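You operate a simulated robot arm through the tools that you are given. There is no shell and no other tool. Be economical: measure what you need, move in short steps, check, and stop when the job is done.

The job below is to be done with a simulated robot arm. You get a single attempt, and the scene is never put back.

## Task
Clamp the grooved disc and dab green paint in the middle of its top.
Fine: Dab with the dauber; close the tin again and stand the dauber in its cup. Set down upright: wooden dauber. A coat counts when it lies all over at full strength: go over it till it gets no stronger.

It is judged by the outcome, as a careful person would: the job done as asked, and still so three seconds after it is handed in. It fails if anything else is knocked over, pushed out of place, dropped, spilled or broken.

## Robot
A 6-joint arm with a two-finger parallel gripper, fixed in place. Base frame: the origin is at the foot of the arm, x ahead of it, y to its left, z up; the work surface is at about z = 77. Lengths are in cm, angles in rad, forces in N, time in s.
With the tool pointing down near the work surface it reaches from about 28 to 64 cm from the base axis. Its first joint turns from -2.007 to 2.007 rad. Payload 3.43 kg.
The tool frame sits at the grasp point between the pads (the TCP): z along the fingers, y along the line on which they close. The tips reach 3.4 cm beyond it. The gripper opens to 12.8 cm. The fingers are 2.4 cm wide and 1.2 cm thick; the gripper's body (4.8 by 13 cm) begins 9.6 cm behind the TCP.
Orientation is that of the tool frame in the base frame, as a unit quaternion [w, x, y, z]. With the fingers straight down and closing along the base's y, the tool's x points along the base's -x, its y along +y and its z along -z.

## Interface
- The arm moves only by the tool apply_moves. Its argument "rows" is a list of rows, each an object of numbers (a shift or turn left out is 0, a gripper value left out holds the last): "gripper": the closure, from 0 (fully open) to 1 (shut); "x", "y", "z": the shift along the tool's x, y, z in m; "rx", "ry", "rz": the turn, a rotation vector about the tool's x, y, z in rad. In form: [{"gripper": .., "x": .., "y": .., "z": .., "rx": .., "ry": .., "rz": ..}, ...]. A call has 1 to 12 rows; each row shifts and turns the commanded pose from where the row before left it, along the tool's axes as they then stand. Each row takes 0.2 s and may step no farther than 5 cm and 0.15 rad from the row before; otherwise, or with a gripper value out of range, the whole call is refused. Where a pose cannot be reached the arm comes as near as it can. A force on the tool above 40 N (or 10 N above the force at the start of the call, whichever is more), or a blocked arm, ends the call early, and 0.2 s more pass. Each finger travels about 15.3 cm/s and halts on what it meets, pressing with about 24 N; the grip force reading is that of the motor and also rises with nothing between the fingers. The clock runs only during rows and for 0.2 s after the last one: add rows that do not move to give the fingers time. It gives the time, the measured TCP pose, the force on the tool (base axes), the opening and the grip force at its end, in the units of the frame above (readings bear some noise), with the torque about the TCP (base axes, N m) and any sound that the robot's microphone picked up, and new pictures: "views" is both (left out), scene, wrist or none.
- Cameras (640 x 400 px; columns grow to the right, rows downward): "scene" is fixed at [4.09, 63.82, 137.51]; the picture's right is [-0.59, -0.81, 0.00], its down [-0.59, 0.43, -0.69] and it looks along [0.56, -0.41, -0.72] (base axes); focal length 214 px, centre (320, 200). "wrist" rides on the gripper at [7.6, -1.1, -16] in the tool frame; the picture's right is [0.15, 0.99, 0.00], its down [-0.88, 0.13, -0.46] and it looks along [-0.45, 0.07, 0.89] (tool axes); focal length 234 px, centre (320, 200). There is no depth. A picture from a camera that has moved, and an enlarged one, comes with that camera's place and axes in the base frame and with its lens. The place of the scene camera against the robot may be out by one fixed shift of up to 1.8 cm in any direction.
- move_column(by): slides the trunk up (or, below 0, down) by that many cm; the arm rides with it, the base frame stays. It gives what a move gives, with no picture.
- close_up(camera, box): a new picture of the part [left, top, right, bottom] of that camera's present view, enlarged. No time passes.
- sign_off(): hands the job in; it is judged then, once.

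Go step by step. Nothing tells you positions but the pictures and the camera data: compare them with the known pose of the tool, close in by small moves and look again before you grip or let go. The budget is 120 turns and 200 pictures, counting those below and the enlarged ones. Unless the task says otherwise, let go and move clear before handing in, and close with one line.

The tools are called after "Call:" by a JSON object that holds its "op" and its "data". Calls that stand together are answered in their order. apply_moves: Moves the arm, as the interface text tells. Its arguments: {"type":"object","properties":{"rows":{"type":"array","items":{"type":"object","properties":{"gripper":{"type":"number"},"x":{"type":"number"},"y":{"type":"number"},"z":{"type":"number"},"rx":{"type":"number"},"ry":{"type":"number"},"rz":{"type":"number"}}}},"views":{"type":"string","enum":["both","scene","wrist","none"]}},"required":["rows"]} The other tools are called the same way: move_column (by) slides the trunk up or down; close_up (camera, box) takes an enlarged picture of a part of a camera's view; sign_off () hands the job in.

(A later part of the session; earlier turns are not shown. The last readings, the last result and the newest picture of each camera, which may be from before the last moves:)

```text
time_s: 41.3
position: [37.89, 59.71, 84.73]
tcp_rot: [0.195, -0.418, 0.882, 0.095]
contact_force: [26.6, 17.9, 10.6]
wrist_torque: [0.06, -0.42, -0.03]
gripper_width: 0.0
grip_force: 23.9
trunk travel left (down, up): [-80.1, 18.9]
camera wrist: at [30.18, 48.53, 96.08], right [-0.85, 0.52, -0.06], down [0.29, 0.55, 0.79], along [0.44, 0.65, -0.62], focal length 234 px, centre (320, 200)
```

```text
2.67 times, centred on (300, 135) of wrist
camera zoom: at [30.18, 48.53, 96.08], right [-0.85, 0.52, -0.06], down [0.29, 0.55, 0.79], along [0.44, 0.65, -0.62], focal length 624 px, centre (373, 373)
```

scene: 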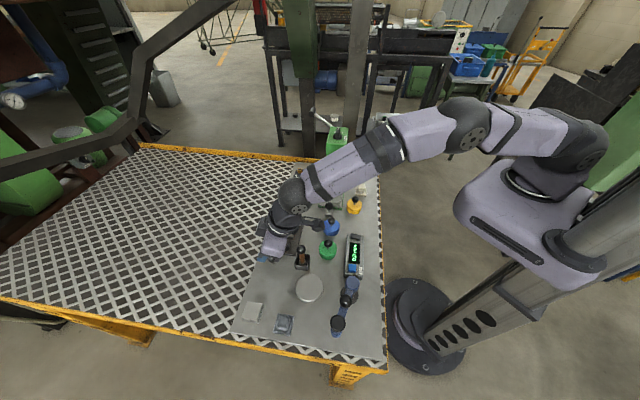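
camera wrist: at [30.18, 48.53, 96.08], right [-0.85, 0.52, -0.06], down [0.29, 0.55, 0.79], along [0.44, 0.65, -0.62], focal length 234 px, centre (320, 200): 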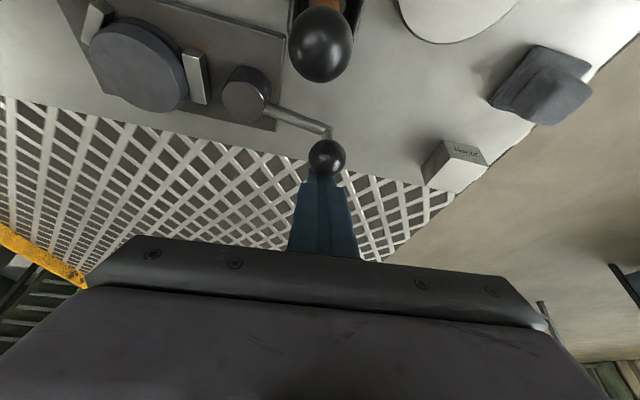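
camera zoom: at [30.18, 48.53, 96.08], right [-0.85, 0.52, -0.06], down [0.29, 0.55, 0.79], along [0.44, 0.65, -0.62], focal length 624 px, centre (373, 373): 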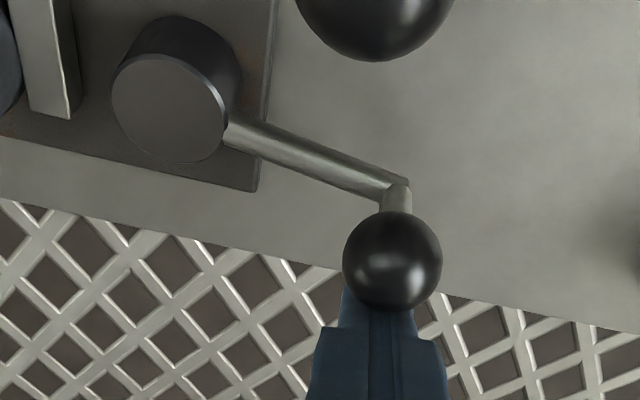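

34 N at the ball moves it no further, so the clamp is tight. Backing off, rising, and going to inspect the tin and dauber.

Call:
{"op": "apply_moves", "data": {"rows": [{"x": -0.015, "z": 0.004}, {"x": -0.012, "z": -0.03}, {"x": -0.016, "z": -0.04}, {"x": -0.016, "z": -0.04}, {"x": 0.04, "z": -0.017}, {"x": 0.04, "z": -0.017, "gripper": 0.5}, {}]}}

Call:
{"op": "close_up", "data": {"camera": "wrist", "box": [60, 0, 380, 200]}}

```text
time_s: 42.9
position: [32.45, 53.36, 96.2]
tcp_rot: [0.188, -0.419, 0.884, 0.089]
contact_force: [0.9, -0.1, -0.6]
wrist_torque: [0.04, 0.0, -0.03]
gripper_width: 6.41
grip_force: 0.0
trunk travel left (down, up): [-80.1, 18.9]
camera wrist: at [24.79, 42.24, 107.81], right [-0.85, 0.52, -0.06], down [0.29, 0.56, 0.78], along [0.44, 0.64, -0.63], focal length 234 px, centre (320, 200)
```

scene: 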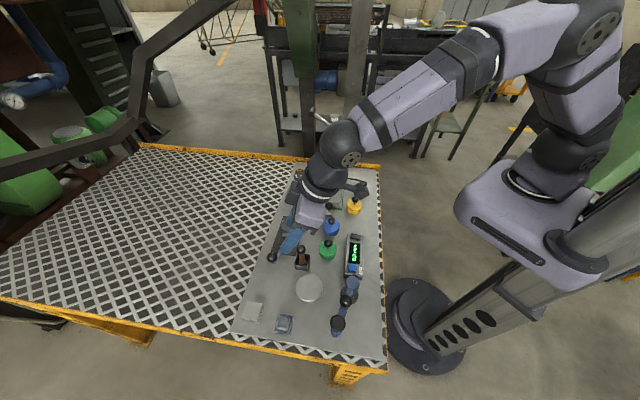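
wrist: 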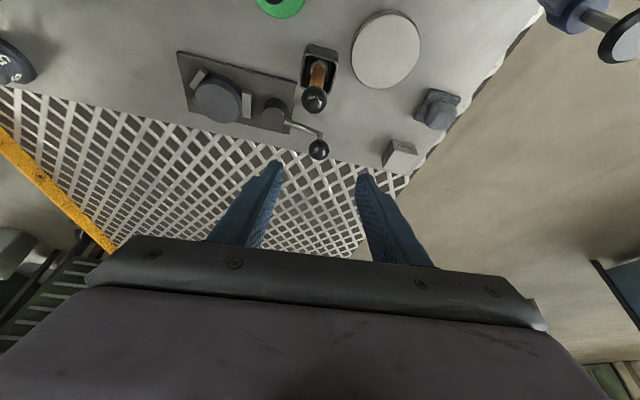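

```text
2.00 times, centred on (220, 100) of wrist
camera zoom: at [24.79, 42.24, 107.81], right [-0.85, 0.52, -0.06], down [0.29, 0.56, 0.78], along [0.44, 0.64, -0.63], focal length 468 px, centre (520, 400)
```

zoom: 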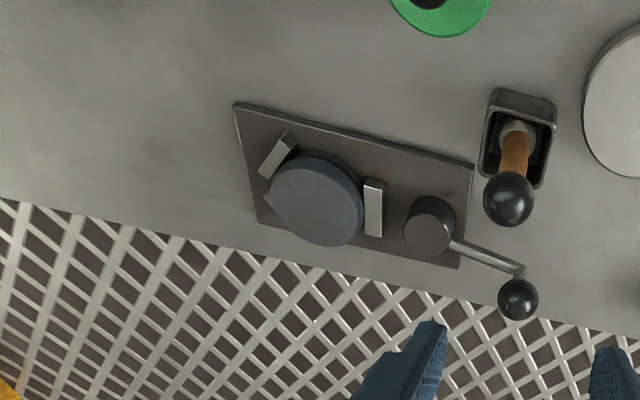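

Disc is clamped against both V-blocks. Now I'll straighten the tool and move to view the green tin and dauber cup.

Call:
{"op": "apply_moves", "data": {"rows": [{"ry": 0.139}, {"ry": 0.139}, {"ry": 0.139}, {"x": 0.0408, "y": -0.0132, "z": -0.0076}, {"x": 0.0408, "y": -0.0132, "z": -0.0076}, {"x": 0.0408, "y": -0.0132, "z": -0.0076}, {"x": 0.0408, "y": -0.0132, "z": -0.0076}, {"x": 0.0408, "y": -0.0132, "z": -0.0076}, {}]}}

Call:
{"op": "close_up", "data": {"camera": "wrist", "box": [220, 120, 460, 280]}}

Call:
{"op": "close_up", "data": {"camera": "scene", "box": [280, 220, 350, 280]}}

```text
time_s: 44.9
position: [24.64, 33.44, 100.25]
tcp_rot: [0.001, -0.429, 0.903, 0.0]
contact_force: [-0.4, 0.7, -0.6]
wrist_torque: [0.01, -0.04, -0.02]
gripper_width: 6.41
grip_force: 0.1
trunk travel left (down, up): [-80.1, 18.9]
camera wrist: at [20.57, 26.81, 116.23], right [-0.86, 0.51, 0.0], down [0.46, 0.76, 0.46], along [0.23, 0.39, -0.89], focal length 234 px, centre (320, 200)
```

scene: 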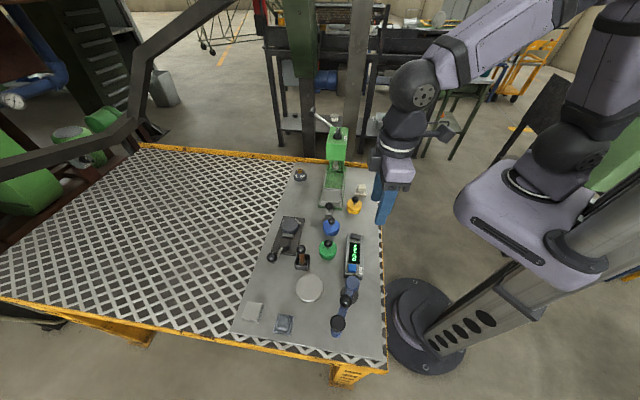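
wrist: 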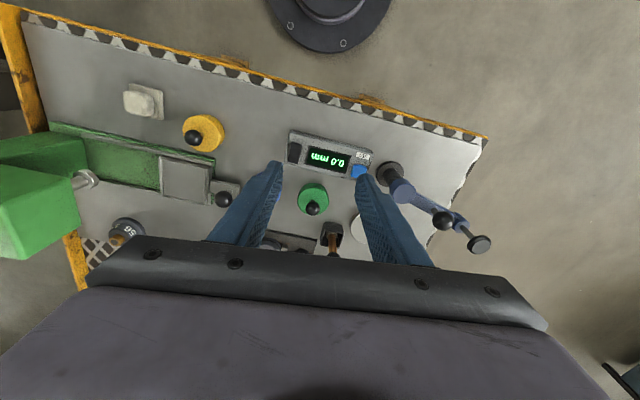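

```text
2.50 times, centred on (340, 200) of wrist
camera zoom: at [20.57, 26.81, 116.23], right [-0.86, 0.51, 0.0], down [0.46, 0.76, 0.46], along [0.23, 0.39, -0.89], focal length 585 px, centre (270, 200)
```

zoom: 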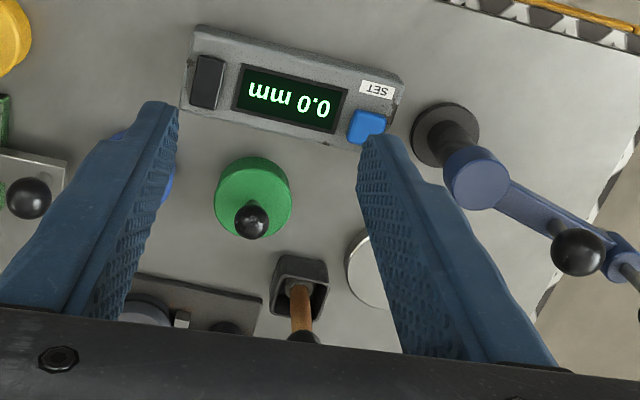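

```text
6.67 times, centred on (315, 250) of scene
camera zoom: at [4.09, 63.82, 137.51], right [-0.59, -0.81, 0.0], down [-0.59, 0.43, -0.69], along [0.56, -0.41, -0.72], focal length 1430 px, centre (353, -133)
```

zoom: 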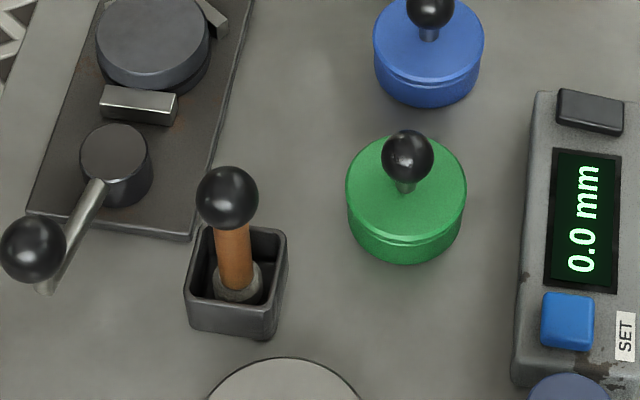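

The green tin is at about [31.1, 42.2] with its knob around z = 82.6. I'll hover above it and refine.

Call:
{"op": "apply_moves", "data": {"rows": [{"x": -0.0272, "y": 0.0014, "z": 0.0256}, {"x": -0.0272, "y": 0.0014, "z": 0.0256}, {"x": -0.0272, "y": 0.0014, "z": 0.0256}, {"x": -0.0272, "y": 0.0014, "z": 0.0256}, {}]}}

Call:
{"op": "close_up", "data": {"camera": "wrist", "box": [220, 100, 420, 225]}}

Call:
{"op": "close_up", "data": {"camera": "scene", "box": [290, 210, 360, 270]}}

```text
time_s: 46.1
position: [31.04, 42.09, 89.9]
tcp_rot: [0.002, -0.427, 0.904, 0.0]
contact_force: [-0.1, -0.3, -0.3]
wrist_torque: [0.03, 0.02, 0.0]
gripper_width: 6.4
grip_force: 0.1
trunk travel left (down, up): [-80.1, 18.9]
camera wrist: at [27.1, 35.5, 105.91], right [-0.86, 0.51, 0.0], down [0.46, 0.76, 0.46], along [0.24, 0.39, -0.89], focal length 234 px, centre (320, 200)
```

scene: 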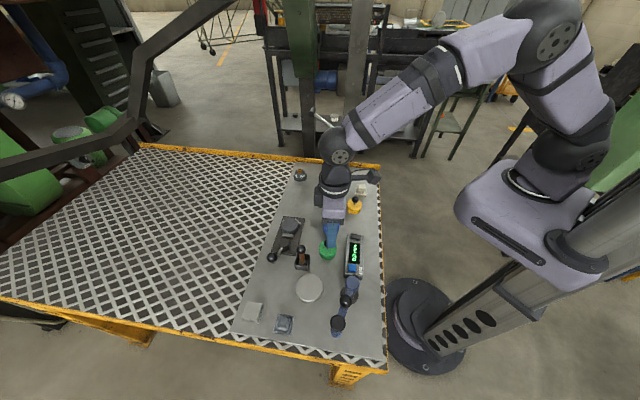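
wrist: 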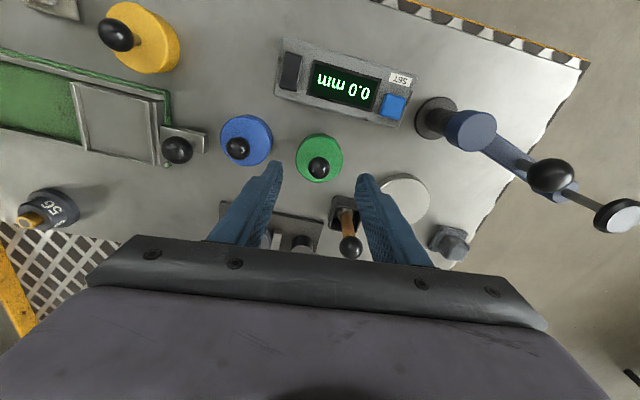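

```text
3.20 times, centred on (320, 162) of wrist
camera zoom: at [27.1, 35.5, 105.91], right [-0.86, 0.51, 0.0], down [0.46, 0.76, 0.46], along [0.24, 0.39, -0.89], focal length 749 px, centre (320, 320)
```

zoom: 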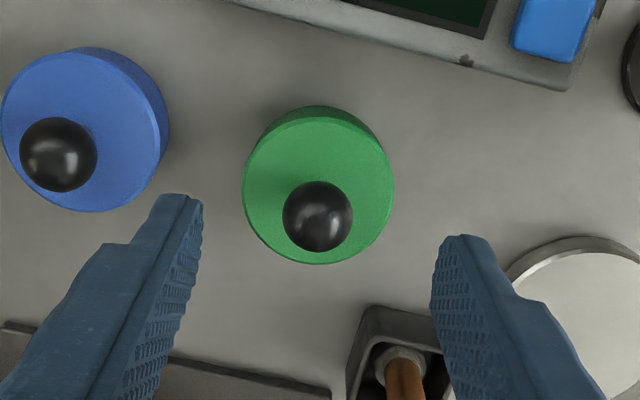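

```text
6.67 times, centred on (325, 240) of scene
camera zoom: at [4.09, 63.82, 137.51], right [-0.59, -0.81, 0.0], down [-0.59, 0.43, -0.69], along [0.56, -0.41, -0.72], focal length 1430 px, centre (287, -67)
```

zoom: 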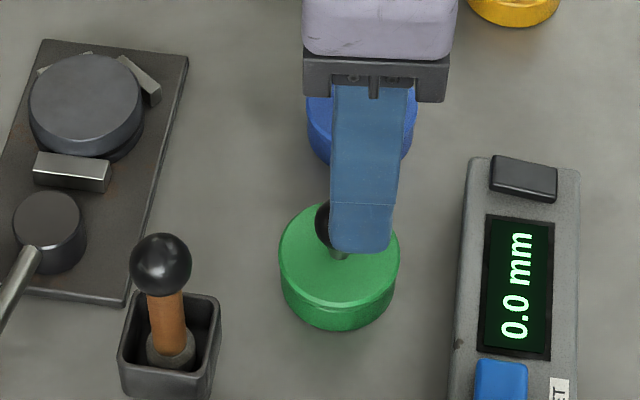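

Knob at about [31.2, 42.45]. Lowering to straddle it, with tips just above the lid.

Call:
{"op": "apply_moves", "data": {"rows": [{"x": -0.0038, "y": 0.001, "z": 0.03}, {"z": 0.032}, {}]}}

Call:
{"op": "close_up", "data": {"camera": "wrist", "box": [240, 100, 400, 200]}}

Call:
{"op": "close_up", "data": {"camera": "scene", "box": [300, 220, 350, 265]}}

```text
time_s: 46.9
position: [31.44, 42.53, 83.6]
tcp_rot: [0.002, -0.428, 0.904, 0.001]
contact_force: [-0.3, -0.5, -0.3]
wrist_torque: [-0.03, 0.01, 0.01]
gripper_width: 6.42
grip_force: 0.1
trunk travel left (down, up): [-80.1, 18.9]
camera wrist: at [27.38, 35.92, 99.6], right [-0.86, 0.51, 0.0], down [0.46, 0.76, 0.46], along [0.24, 0.39, -0.89], focal length 234 px, centre (320, 200)
```

scene: 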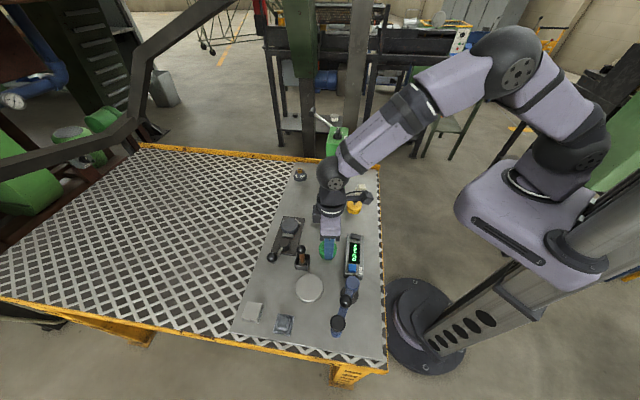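
wrist: 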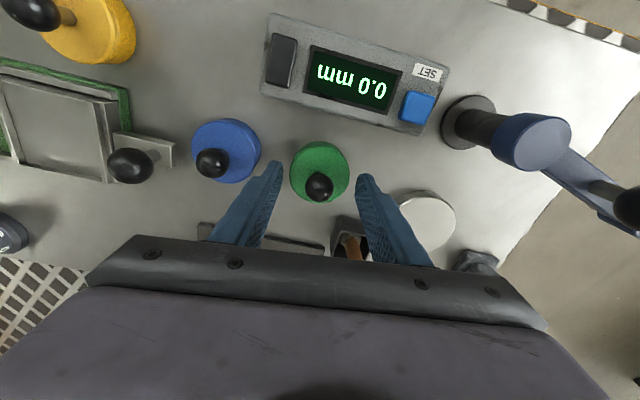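

```text
4.00 times, centred on (320, 150) of wrist
camera zoom: at [27.38, 35.92, 99.6], right [-0.86, 0.51, 0.0], down [0.46, 0.76, 0.46], along [0.24, 0.39, -0.89], focal length 937 px, centre (320, 400)
```

zoom: 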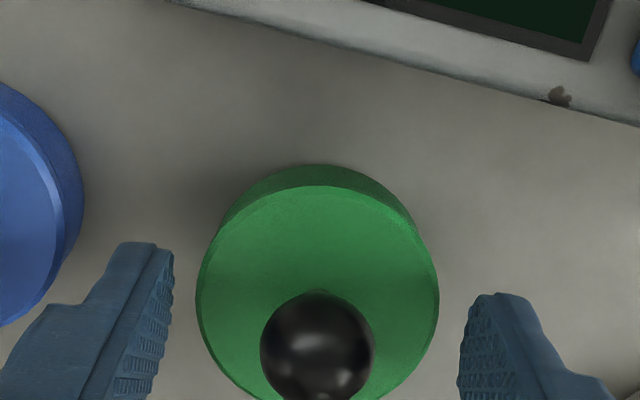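

```text
8.89 times, centred on (325, 242) of scene
camera zoom: at [4.09, 63.82, 137.51], right [-0.59, -0.81, 0.0], down [-0.59, 0.43, -0.69], along [0.56, -0.41, -0.72], focal length 1906 px, centre (276, -178)
```

zoom: 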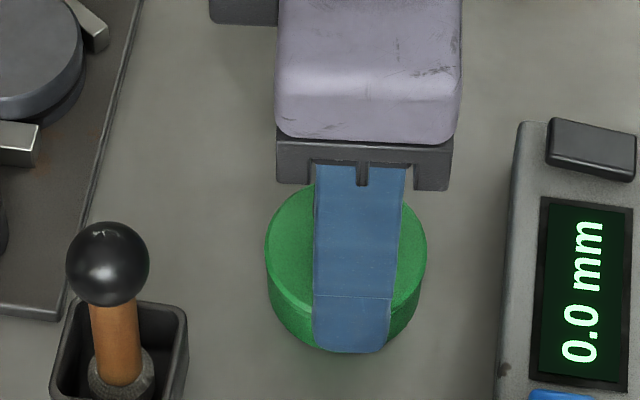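

Centred within tolerance. Closing on the knob.

Call:
{"op": "apply_moves", "data": {"rows": [{"x": 0.002, "gripper": 0.7}, {"gripper": 0.85}, {"gripper": 1.0}, {}], "views": "none"}}

Call:
{"op": "apply_moves", "data": {"rows": [{"z": -0.01}, {"z": -0.01}, {"z": -0.02}, {}]}}

Call:
{"op": "close_up", "data": {"camera": "scene", "box": [300, 210, 360, 265]}}

Call:
{"op": "close_up", "data": {"camera": "wrist", "box": [240, 100, 400, 200]}}

```text
time_s: 47.9
position: [31.22, 42.34, 83.5]
tcp_rot: [0.0, -0.428, 0.904, 0.0]
contact_force: [0.1, -1.0, -0.7]
wrist_torque: [-0.03, 0.01, 0.01]
gripper_width: 2.24
grip_force: 23.9
trunk travel left (down, up): [-80.1, 18.9]
```

```text
time_s: 48.9
position: [31.27, 42.43, 87.51]
tcp_rot: [0.0, -0.429, 0.904, 0.0]
contact_force: [0.4, 0.2, -0.5]
wrist_torque: [0.0, -0.01, -0.04]
gripper_width: 2.22
grip_force: 24.5
trunk travel left (down, up): [-80.1, 18.9]
heard: snap
camera wrist: at [27.32, 35.83, 103.54], right [-0.86, 0.51, 0.0], down [0.46, 0.76, 0.46], along [0.23, 0.39, -0.89], focal length 234 px, centre (320, 200)
```

scene: 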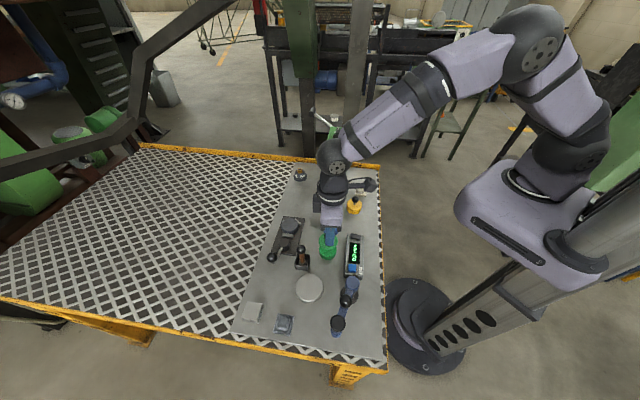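
wrist: 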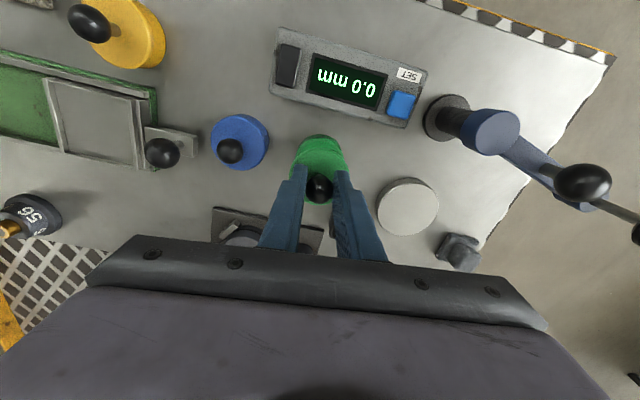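

```text
7.27 times, centred on (330, 238) of scene
camera zoom: at [4.09, 63.82, 137.51], right [-0.59, -0.81, 0.0], down [-0.59, 0.43, -0.69], along [0.56, -0.41, -0.72], focal length 1560 px, centre (247, -73)
```

zoom: 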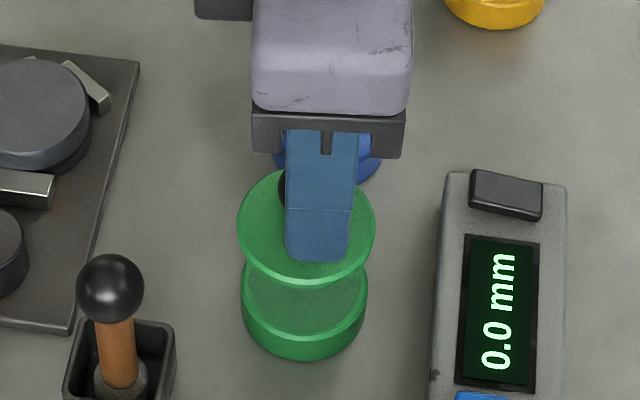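

```text
4.00 times, centred on (320, 150) of wrist
camera zoom: at [27.32, 35.83, 103.54], right [-0.86, 0.51, 0.0], down [0.46, 0.76, 0.46], along [0.23, 0.39, -0.89], focal length 937 px, centre (320, 400)
```

zoom: 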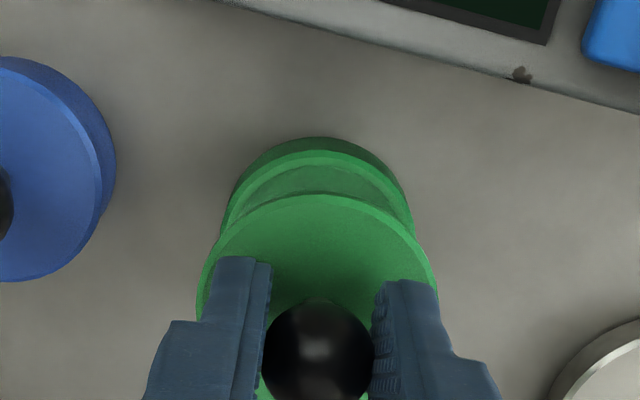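

The lid popped off. Moving it over the free patch around [38, 43.7] and checking.

Call:
{"op": "apply_moves", "data": {"rows": [{"z": -0.03}, {"x": -0.0264, "y": -0.022}, {"x": -0.0264, "y": -0.022}, {}]}}

Call:
{"op": "close_up", "data": {"camera": "wrist", "box": [200, 80, 440, 230]}}

Call:
{"op": "close_up", "data": {"camera": "scene", "box": [270, 200, 360, 270]}}

```text
time_s: 49.9
position: [38.1, 43.97, 90.61]
tcp_rot: [0.002, -0.428, 0.904, 0.001]
contact_force: [-0.2, -1.0, -0.1]
wrist_torque: [-0.02, 0.0, -0.02]
gripper_width: 2.22
grip_force: 23.6
trunk travel left (down, up): [-80.1, 18.9]
camera wrist: at [34.12, 37.24, 106.56], right [-0.86, 0.51, 0.0], down [0.46, 0.76, 0.46], along [0.23, 0.39, -0.89], focal length 234 px, centre (320, 200)
```

scene: 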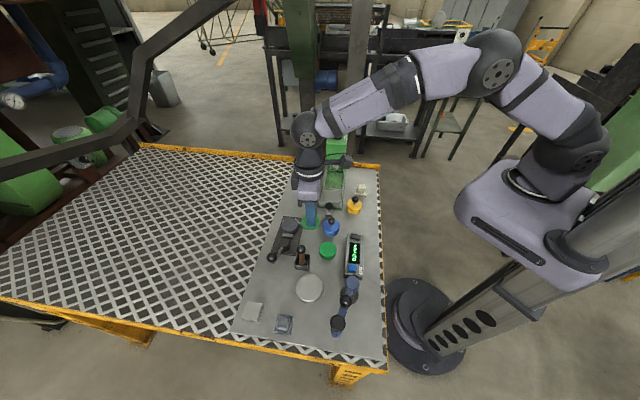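
wrist: 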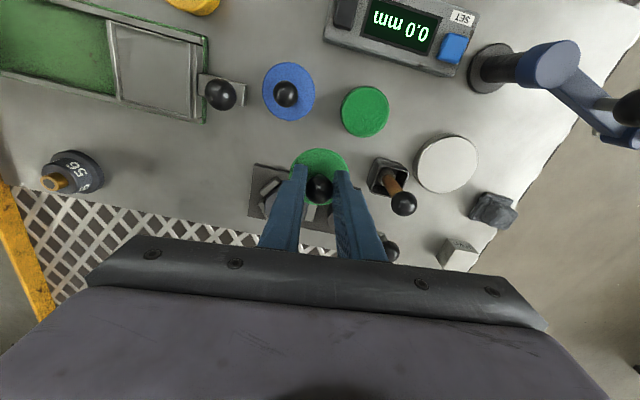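

```text
2.67 times, centred on (320, 155) of wrist
camera zoom: at [34.12, 37.24, 106.56], right [-0.86, 0.51, 0.0], down [0.46, 0.76, 0.46], along [0.23, 0.39, -0.89], focal length 624 px, centre (320, 320)
```

zoom: 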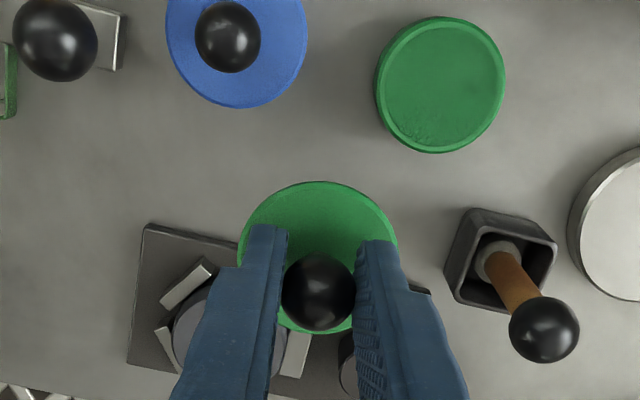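

```text
5.71 times, centred on (315, 235) of scene
camera zoom: at [4.09, 63.82, 137.51], right [-0.59, -0.81, 0.0], down [-0.59, 0.43, -0.69], along [0.56, -0.41, -0.72], focal length 1226 px, centre (349, 0)
```

zoom: 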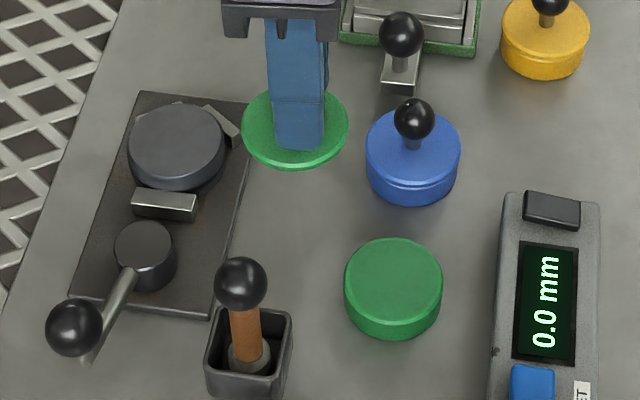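

Tin is open with paint showing. The patch below the lid is clear. Lowering the lid toward the table.

Call:
{"op": "apply_moves", "data": {"rows": [{"x": 0.0035, "z": 0.03}, {"z": 0.03}, {"z": 0.022}, {}]}}

Call:
{"op": "close_up", "data": {"camera": "scene", "box": [280, 200, 350, 260]}}

```text
time_s: 50.9
position: [37.7, 43.56, 82.39]
tcp_rot: [0.001, -0.428, 0.904, 0.001]
contact_force: [0.2, 0.0, -0.4]
wrist_torque: [0.03, 0.0, 0.01]
gripper_width: 2.24
grip_force: 24.0
trunk travel left (down, up): [-80.1, 18.9]
camera wrist: at [33.71, 36.93, 98.39], right [-0.86, 0.51, 0.0], down [0.46, 0.76, 0.46], along [0.24, 0.39, -0.89], focal length 234 px, centre (320, 200)
```

scene: 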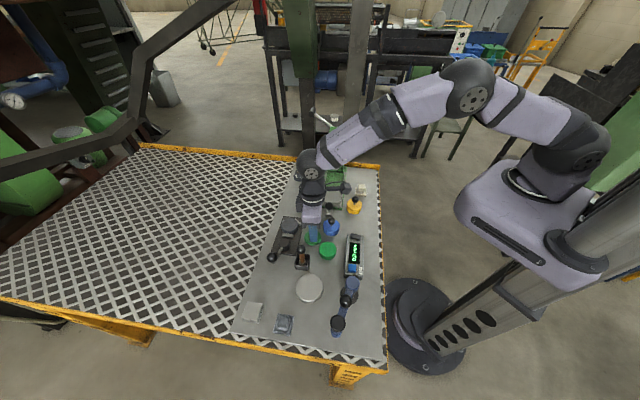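
wrist: 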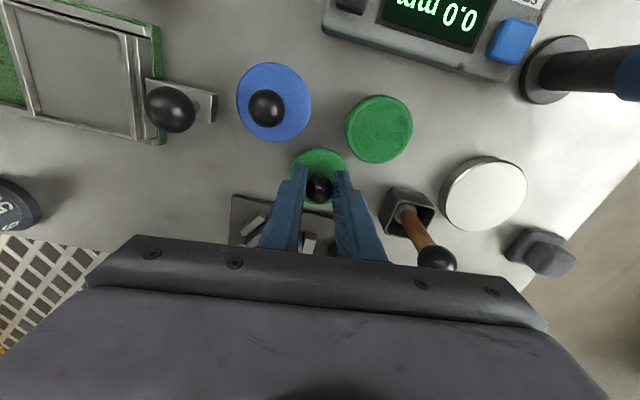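

```text
6.67 times, centred on (315, 230) of scene
camera zoom: at [4.09, 63.82, 137.51], right [-0.59, -0.81, 0.0], down [-0.59, 0.43, -0.69], along [0.56, -0.41, -0.72], focal length 1430 px, centre (353, 0)
```

zoom: 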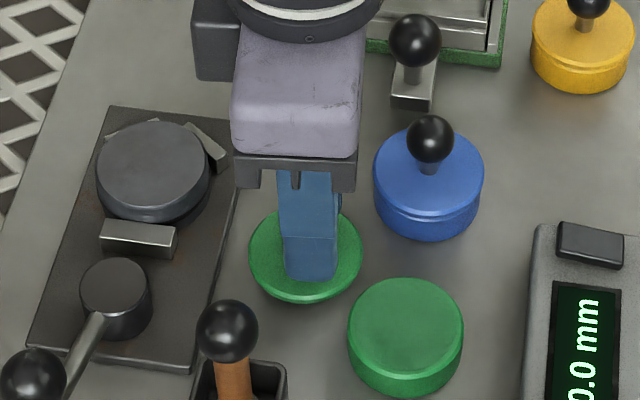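

Call:
{"op": "apply_moves", "data": {"rows": [{"z": 0.004}, {"z": 0.003}, {}], "views": "none"}}

Call:
{"op": "apply_moves", "data": {"rows": [{"z": 0.003}, {}], "views": "none"}}

```text
time_s: 51.7
position: [37.62, 43.41, 81.8]
tcp_rot: [0.001, -0.428, 0.904, 0.0]
contact_force: [-0.8, -0.5, -0.9]
wrist_torque: [-0.01, 0.03, 0.0]
gripper_width: 2.25
grip_force: 24.2
trunk travel left (down, up): [-80.1, 18.9]
```

```text
time_s: 52.3
position: [37.77, 43.51, 81.55]
tcp_rot: [0.002, -0.428, 0.904, 0.001]
contact_force: [-1.9, -0.5, 8.2]
wrist_torque: [-0.08, 0.07, 0.01]
gripper_width: 2.28
grip_force: 23.1
trunk travel left (down, up): [-80.1, 18.9]
```

Contact felt. Releasing the lid and rising.

Call:
{"op": "apply_moves", "data": {"rows": [{"z": -0.0005, "gripper": 0.8}, {"gripper": 0.6}, {}, {"z": -0.03}, {"z": -0.05}, {"z": -0.05}, {}]}}

Call:
{"op": "close_up", "data": {"camera": "wrist", "box": [220, 60, 460, 210]}}

```text
time_s: 53.9
position: [37.72, 43.61, 94.61]
tcp_rot: [0.001, -0.428, 0.904, 0.001]
contact_force: [0.0, 0.0, 0.0]
wrist_torque: [0.02, -0.02, -0.01]
gripper_width: 5.13
grip_force: 0.0
trunk travel left (down, up): [-80.1, 18.9]
camera wrist: at [33.74, 36.93, 110.65], right [-0.86, 0.51, 0.0], down [0.46, 0.76, 0.46], along [0.23, 0.39, -0.89], focal length 234 px, centre (320, 200)
```

scene: 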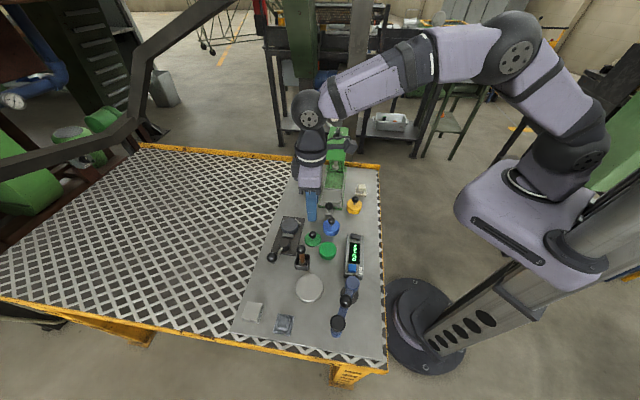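
wrist: 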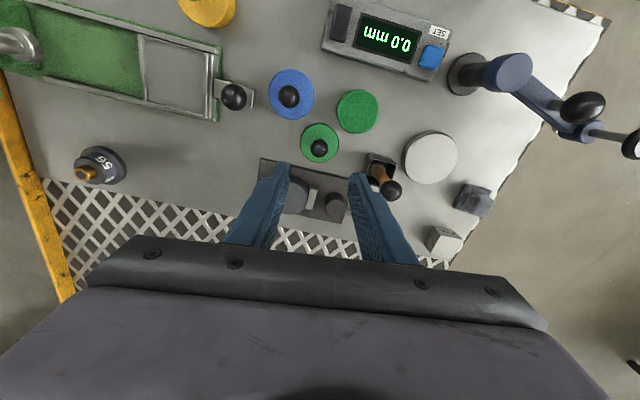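

```text
2.67 times, centred on (340, 135) of wrist
camera zoom: at [33.74, 36.93, 110.65], right [-0.86, 0.51, 0.0], down [0.46, 0.76, 0.46], along [0.23, 0.39, -0.89], focal length 624 px, centre (267, 373)
```

zoom: 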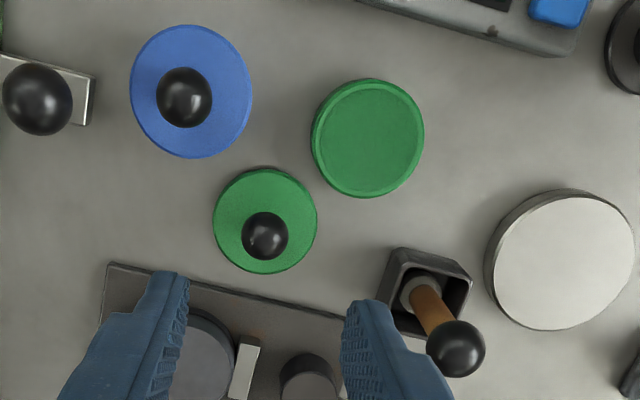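

Lid rests flat with its knob up. Next I'll hover above the dauber, tilting the tool 0.15 rad outward so the disc stays within reach later.

Call:
{"op": "apply_moves", "data": {"rows": [{"x": -0.0122, "y": 0.0442}, {"x": -0.0122, "y": 0.0442}, {"ry": -0.075}, {"ry": -0.075}, {}]}}

Call:
{"op": "close_up", "data": {"camera": "wrist", "box": [220, 60, 420, 210]}}

Call:
{"op": "close_up", "data": {"camera": "scene", "box": [270, 220, 340, 280]}}

```text
time_s: 55.1
position: [32.38, 50.95, 94.54]
tcp_rot: [0.069, -0.426, 0.901, 0.033]
contact_force: [0.2, 0.2, -0.3]
wrist_torque: [-0.03, -0.01, 0.0]
gripper_width: 5.13
grip_force: 0.1
trunk travel left (down, up): [-80.1, 18.9]
camera wrist: at [26.97, 42.56, 109.26], right [-0.86, 0.51, -0.02], down [0.41, 0.7, 0.58], along [0.32, 0.49, -0.81], focal length 234 px, centre (320, 200)
```

scene: 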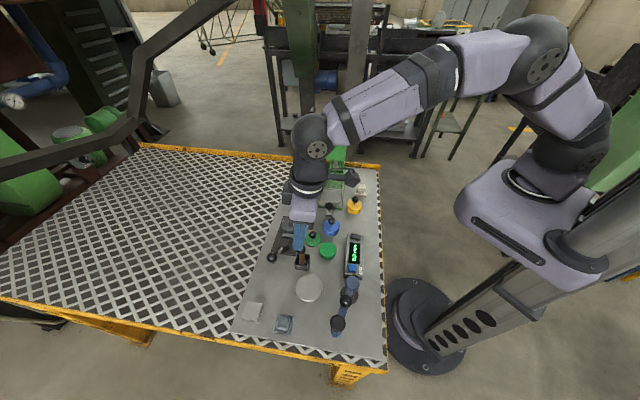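
wrist: 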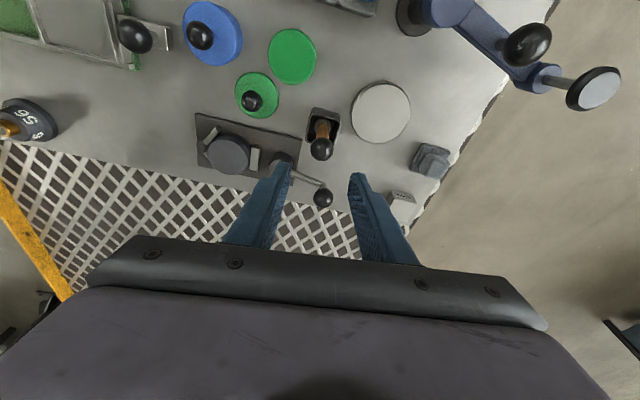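

```text
2.67 times, centred on (320, 135) of wrist
camera zoom: at [26.97, 42.56, 109.26], right [-0.86, 0.51, -0.02], down [0.41, 0.7, 0.58], along [0.32, 0.49, -0.81], focal length 624 px, centre (320, 373)
```

zoom: 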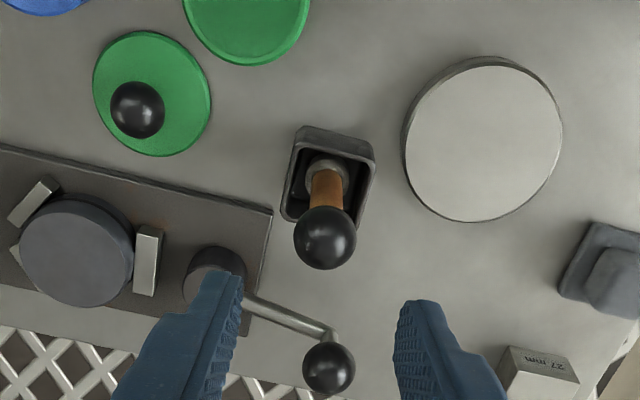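

```text
6.67 times, centred on (305, 250) of scene
camera zoom: at [4.09, 63.82, 137.51], right [-0.59, -0.81, 0.0], down [-0.59, 0.43, -0.69], along [0.56, -0.41, -0.72], focal length 1430 px, centre (420, -133)
```

zoom: 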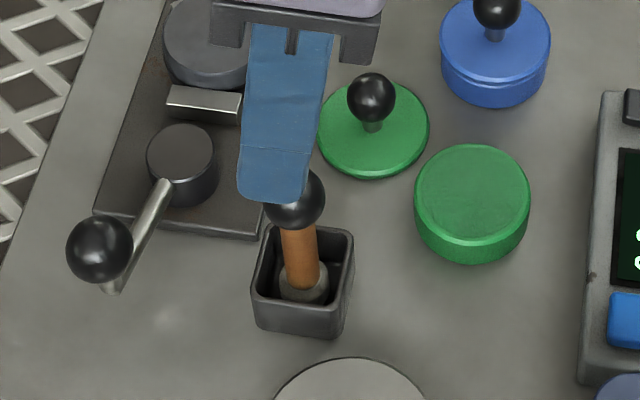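

Dauber ball is at about [32.5, 51.0, 86], right below the fingers. Lowering.

Call:
{"op": "apply_moves", "data": {"rows": [{"x": 0.0064, "z": 0.0425}, {"x": 0.0064, "z": 0.0425}, {}]}}

Call:
{"op": "close_up", "data": {"camera": "wrist", "box": [240, 100, 400, 220]}}

Call:
{"op": "close_up", "data": {"camera": "scene", "box": [270, 220, 340, 280]}}

```text
time_s: 55.9
position: [32.43, 51.26, 85.93]
tcp_rot: [0.07, -0.427, 0.901, 0.033]
contact_force: [0.4, -0.4, 0.6]
wrist_torque: [-0.02, 0.03, 0.01]
gripper_width: 5.12
grip_force: 0.1
trunk travel left (down, up): [-80.1, 18.9]
camera wrist: at [26.98, 42.82, 100.53], right [-0.86, 0.51, -0.02], down [0.41, 0.7, 0.58], along [0.32, 0.49, -0.81], focal length 234 px, centre (320, 200)
```

scene: 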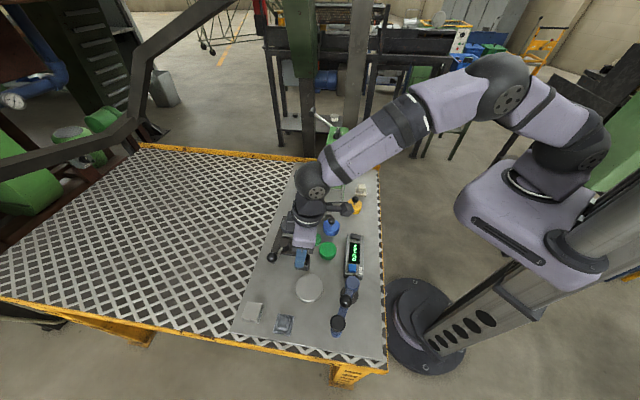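
wrist: 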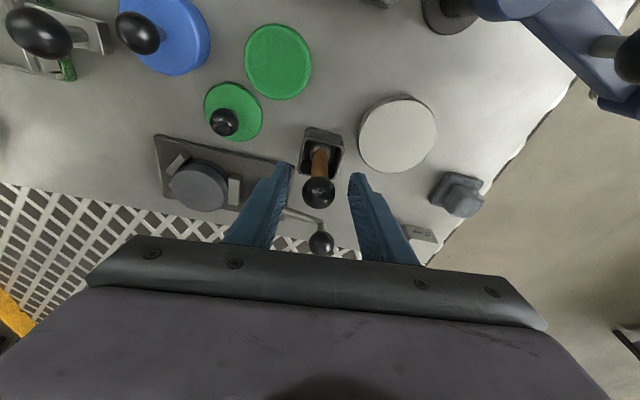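

```text
3.33 times, centred on (320, 160) of wrist
camera zoom: at [26.98, 42.82, 100.53], right [-0.86, 0.51, -0.02], down [0.41, 0.7, 0.58], along [0.32, 0.49, -0.81], focal length 781 px, centre (320, 333)
```

zoom: 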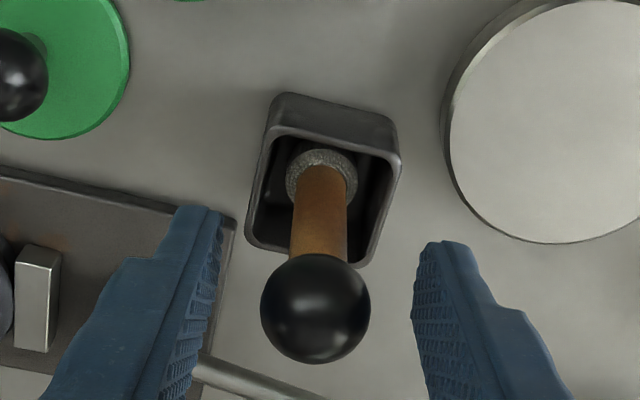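

```text
6.67 times, centred on (305, 250) of scene
camera zoom: at [4.09, 63.82, 137.51], right [-0.59, -0.81, 0.0], down [-0.59, 0.43, -0.69], along [0.56, -0.41, -0.72], focal length 1430 px, centre (420, -133)
```

zoom: 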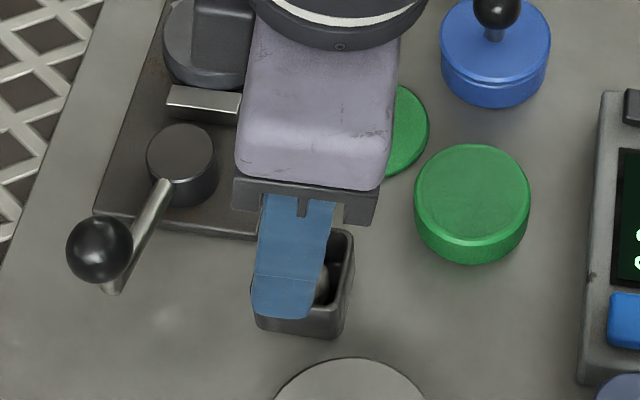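

Ball is right between the pads. Closing.

Call:
{"op": "apply_moves", "data": {"rows": [{"gripper": 0.75}, {"gripper": 0.9}, {"gripper": 1.0}, {}], "views": "none"}}

Call:
{"op": "apply_moves", "data": {"rows": [{"x": -0.0045, "z": -0.0297}, {"x": -0.0045, "z": -0.0297}, {}]}}

Call:
{"op": "close_up", "data": {"camera": "scene", "box": [270, 210, 340, 270]}}

Call:
{"op": "close_up", "data": {"camera": "wrist", "box": [220, 60, 420, 210]}}

```text
time_s: 56.9
position: [32.41, 51.15, 85.87]
tcp_rot: [0.069, -0.427, 0.901, 0.032]
contact_force: [-0.6, -0.2, -0.2]
wrist_torque: [0.02, -0.01, 0.05]
gripper_width: 2.43
grip_force: 24.2
trunk travel left (down, up): [-80.1, 18.9]
```

```text
time_s: 57.7
position: [32.46, 51.2, 91.86]
tcp_rot: [0.069, -0.427, 0.901, 0.033]
contact_force: [0.8, -0.6, -1.1]
wrist_torque: [0.0, -0.02, -0.01]
gripper_width: 2.42
grip_force: 23.9
trunk travel left (down, up): [-80.1, 18.9]
camera wrist: at [27.05, 42.8, 106.55], right [-0.86, 0.51, -0.02], down [0.41, 0.7, 0.58], along [0.32, 0.49, -0.81], focal length 234 px, centre (320, 200)
```

scene: 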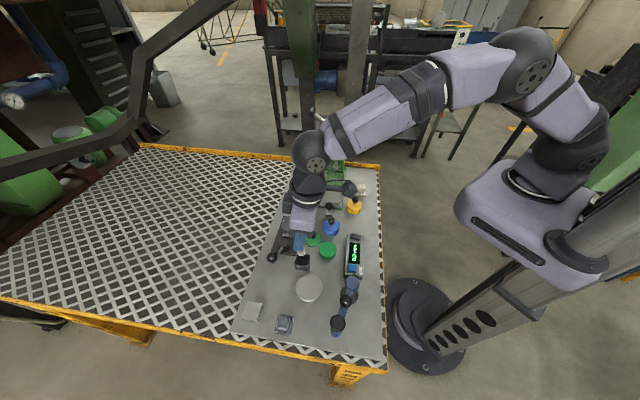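
wrist: 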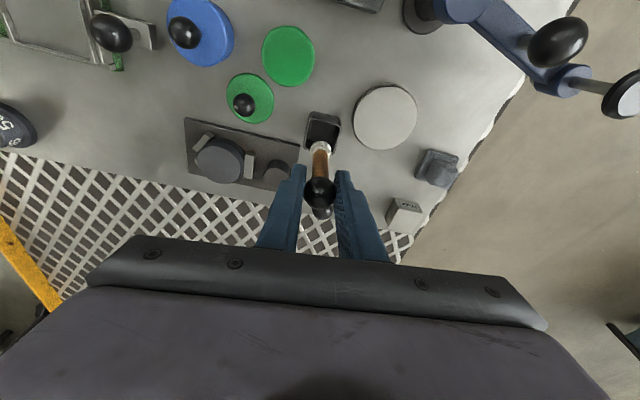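

```text
6.67 times, centred on (305, 240) of scene
camera zoom: at [4.09, 63.82, 137.51], right [-0.59, -0.81, 0.0], down [-0.59, 0.43, -0.69], along [0.56, -0.41, -0.72], focal length 1430 px, centre (420, -67)
```

zoom: 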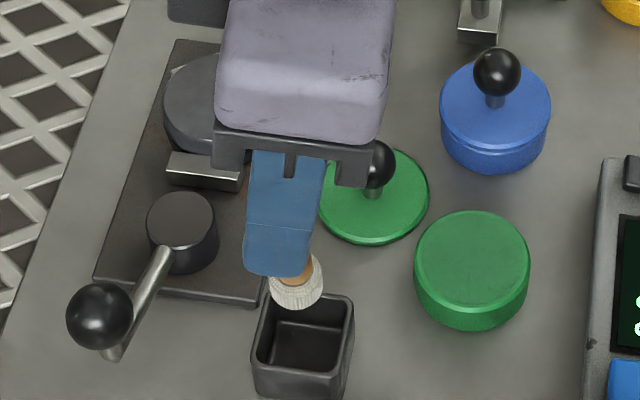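

```text
2.67 times, centred on (320, 135) of wrist
camera zoom: at [27.05, 42.8, 106.55], right [-0.86, 0.51, -0.02], down [0.41, 0.7, 0.58], along [0.32, 0.49, -0.81], focal length 624 px, centre (320, 373)
```

zoom: 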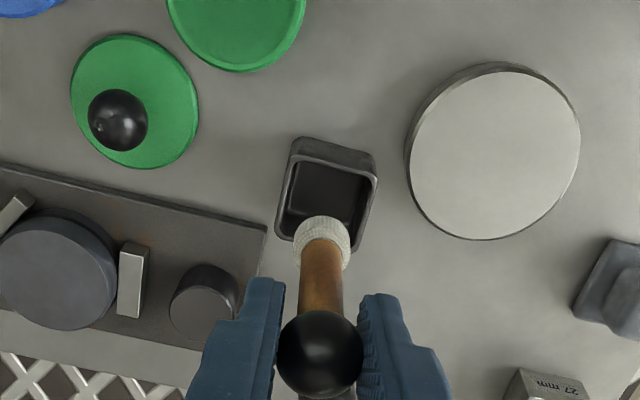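

Dauber lifted cleanly and vertical. Moving over the open green tin.

Call:
{"op": "apply_moves", "data": {"rows": [{"x": 0.0374, "y": -0.0232, "z": -0.0056}, {"x": 0.0374, "y": -0.0232, "z": -0.0056}, {}]}}

Call:
{"op": "close_up", "data": {"camera": "wrist", "box": [220, 80, 420, 230]}}

Call:
{"op": "close_up", "data": {"camera": "scene", "box": [290, 210, 360, 270]}}

```text
time_s: 58.5
position: [31.49, 42.04, 91.89]
tcp_rot: [0.068, -0.427, 0.901, 0.033]
contact_force: [-0.2, -0.6, -0.4]
wrist_torque: [0.0, -0.04, 0.03]
gripper_width: 2.43
grip_force: 24.1
trunk travel left (down, up): [-80.1, 18.9]
camera wrist: at [26.04, 33.72, 106.47], right [-0.86, 0.51, -0.02], down [0.41, 0.7, 0.58], along [0.32, 0.49, -0.81], focal length 234 px, centre (320, 200)
```

scene: 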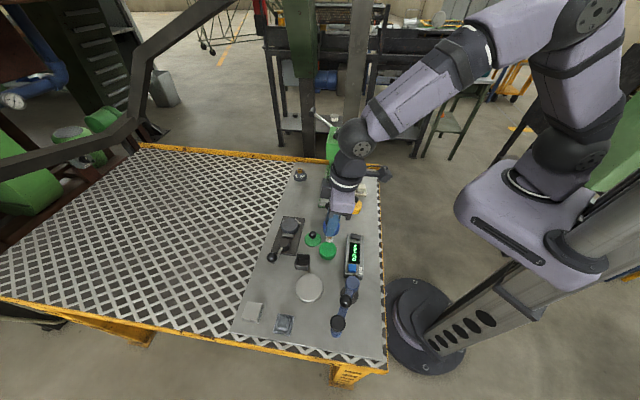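
wrist: 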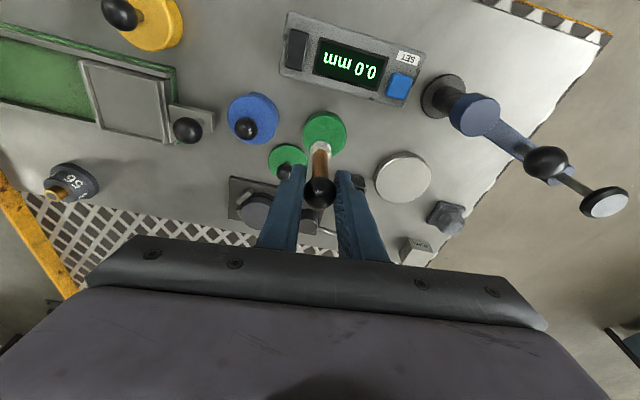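

```text
2.67 times, centred on (320, 155) of wrist
camera zoom: at [26.04, 33.72, 106.47], right [-0.86, 0.51, -0.02], down [0.41, 0.7, 0.58], along [0.32, 0.49, -0.81], focal length 624 px, centre (320, 320)
```

zoom: 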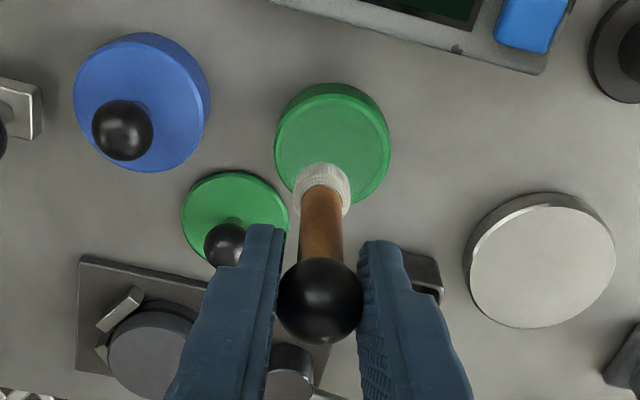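

```text
6.67 times, centred on (325, 240) of scene
camera zoom: at [4.09, 63.82, 137.51], right [-0.59, -0.81, 0.0], down [-0.59, 0.43, -0.69], along [0.56, -0.41, -0.72], focal length 1430 px, centre (287, -67)
```

zoom: 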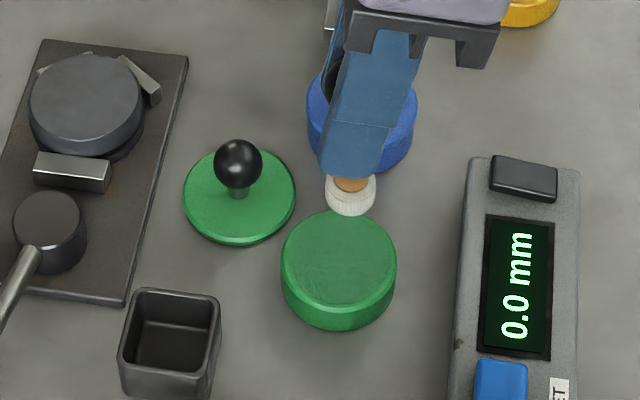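

Aligned over the tin; lowering into the paint gently.

Call:
{"op": "apply_moves", "data": {"rows": [{"x": -0.0011, "y": 0.0035}, {"x": 0.0036, "z": 0.0237}, {"x": 0.0026, "z": 0.0168}, {}]}}

Call:
{"op": "close_up", "data": {"camera": "wrist", "box": [240, 80, 400, 200]}}

Call:
{"op": "close_up", "data": {"camera": "scene", "box": [300, 220, 350, 265]}}

```text
time_s: 59.5
position: [31.11, 42.34, 87.69]
tcp_rot: [0.069, -0.428, 0.901, 0.033]
contact_force: [0.0, -0.3, 0.8]
wrist_torque: [-0.02, 0.01, -0.04]
gripper_width: 2.44
grip_force: 24.1
trunk travel left (down, up): [-80.1, 18.9]
camera wrist: at [25.69, 34.04, 102.43], right [-0.86, 0.51, -0.02], down [0.41, 0.7, 0.58], along [0.32, 0.49, -0.81], focal length 234 px, centre (320, 200)
```

scene: 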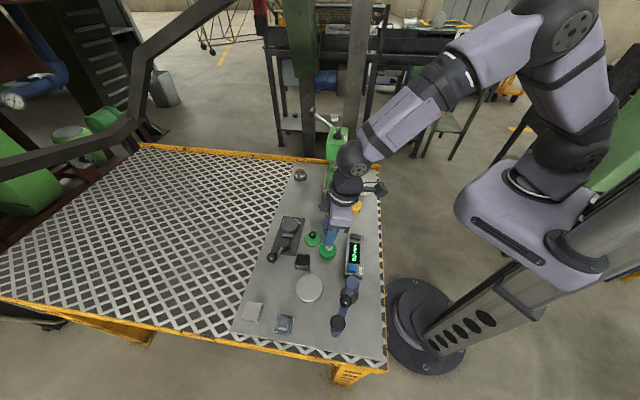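
wrist: 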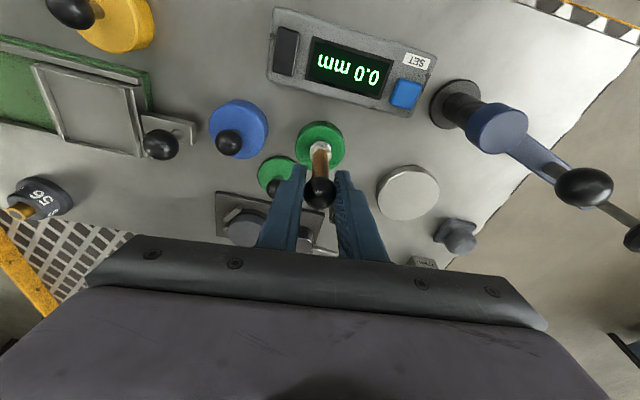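

```text
3.33 times, centred on (320, 140) of wrist
camera zoom: at [25.69, 34.04, 102.43], right [-0.86, 0.51, -0.02], down [0.41, 0.7, 0.58], along [0.32, 0.49, -0.81], focal length 781 px, centre (320, 400)
```

zoom: 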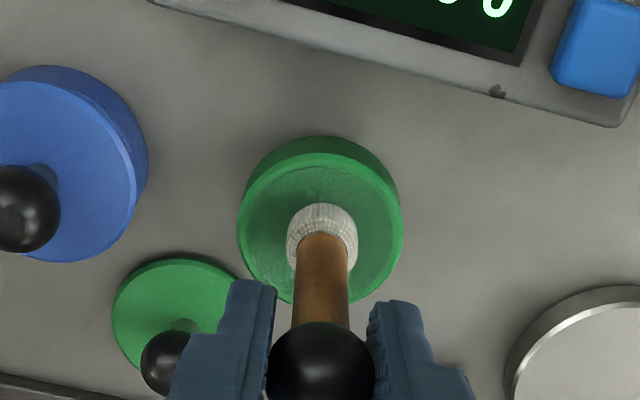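

```text
8.89 times, centred on (325, 242) of scene
camera zoom: at [4.09, 63.82, 137.51], right [-0.59, -0.81, 0.0], down [-0.59, 0.43, -0.69], along [0.56, -0.41, -0.72], focal length 1906 px, centre (276, -178)
```

zoom: 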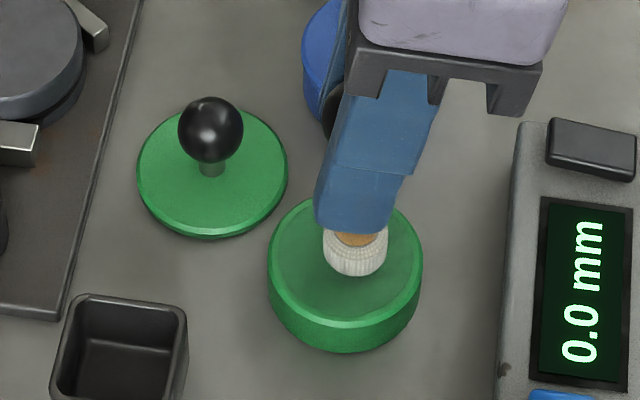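

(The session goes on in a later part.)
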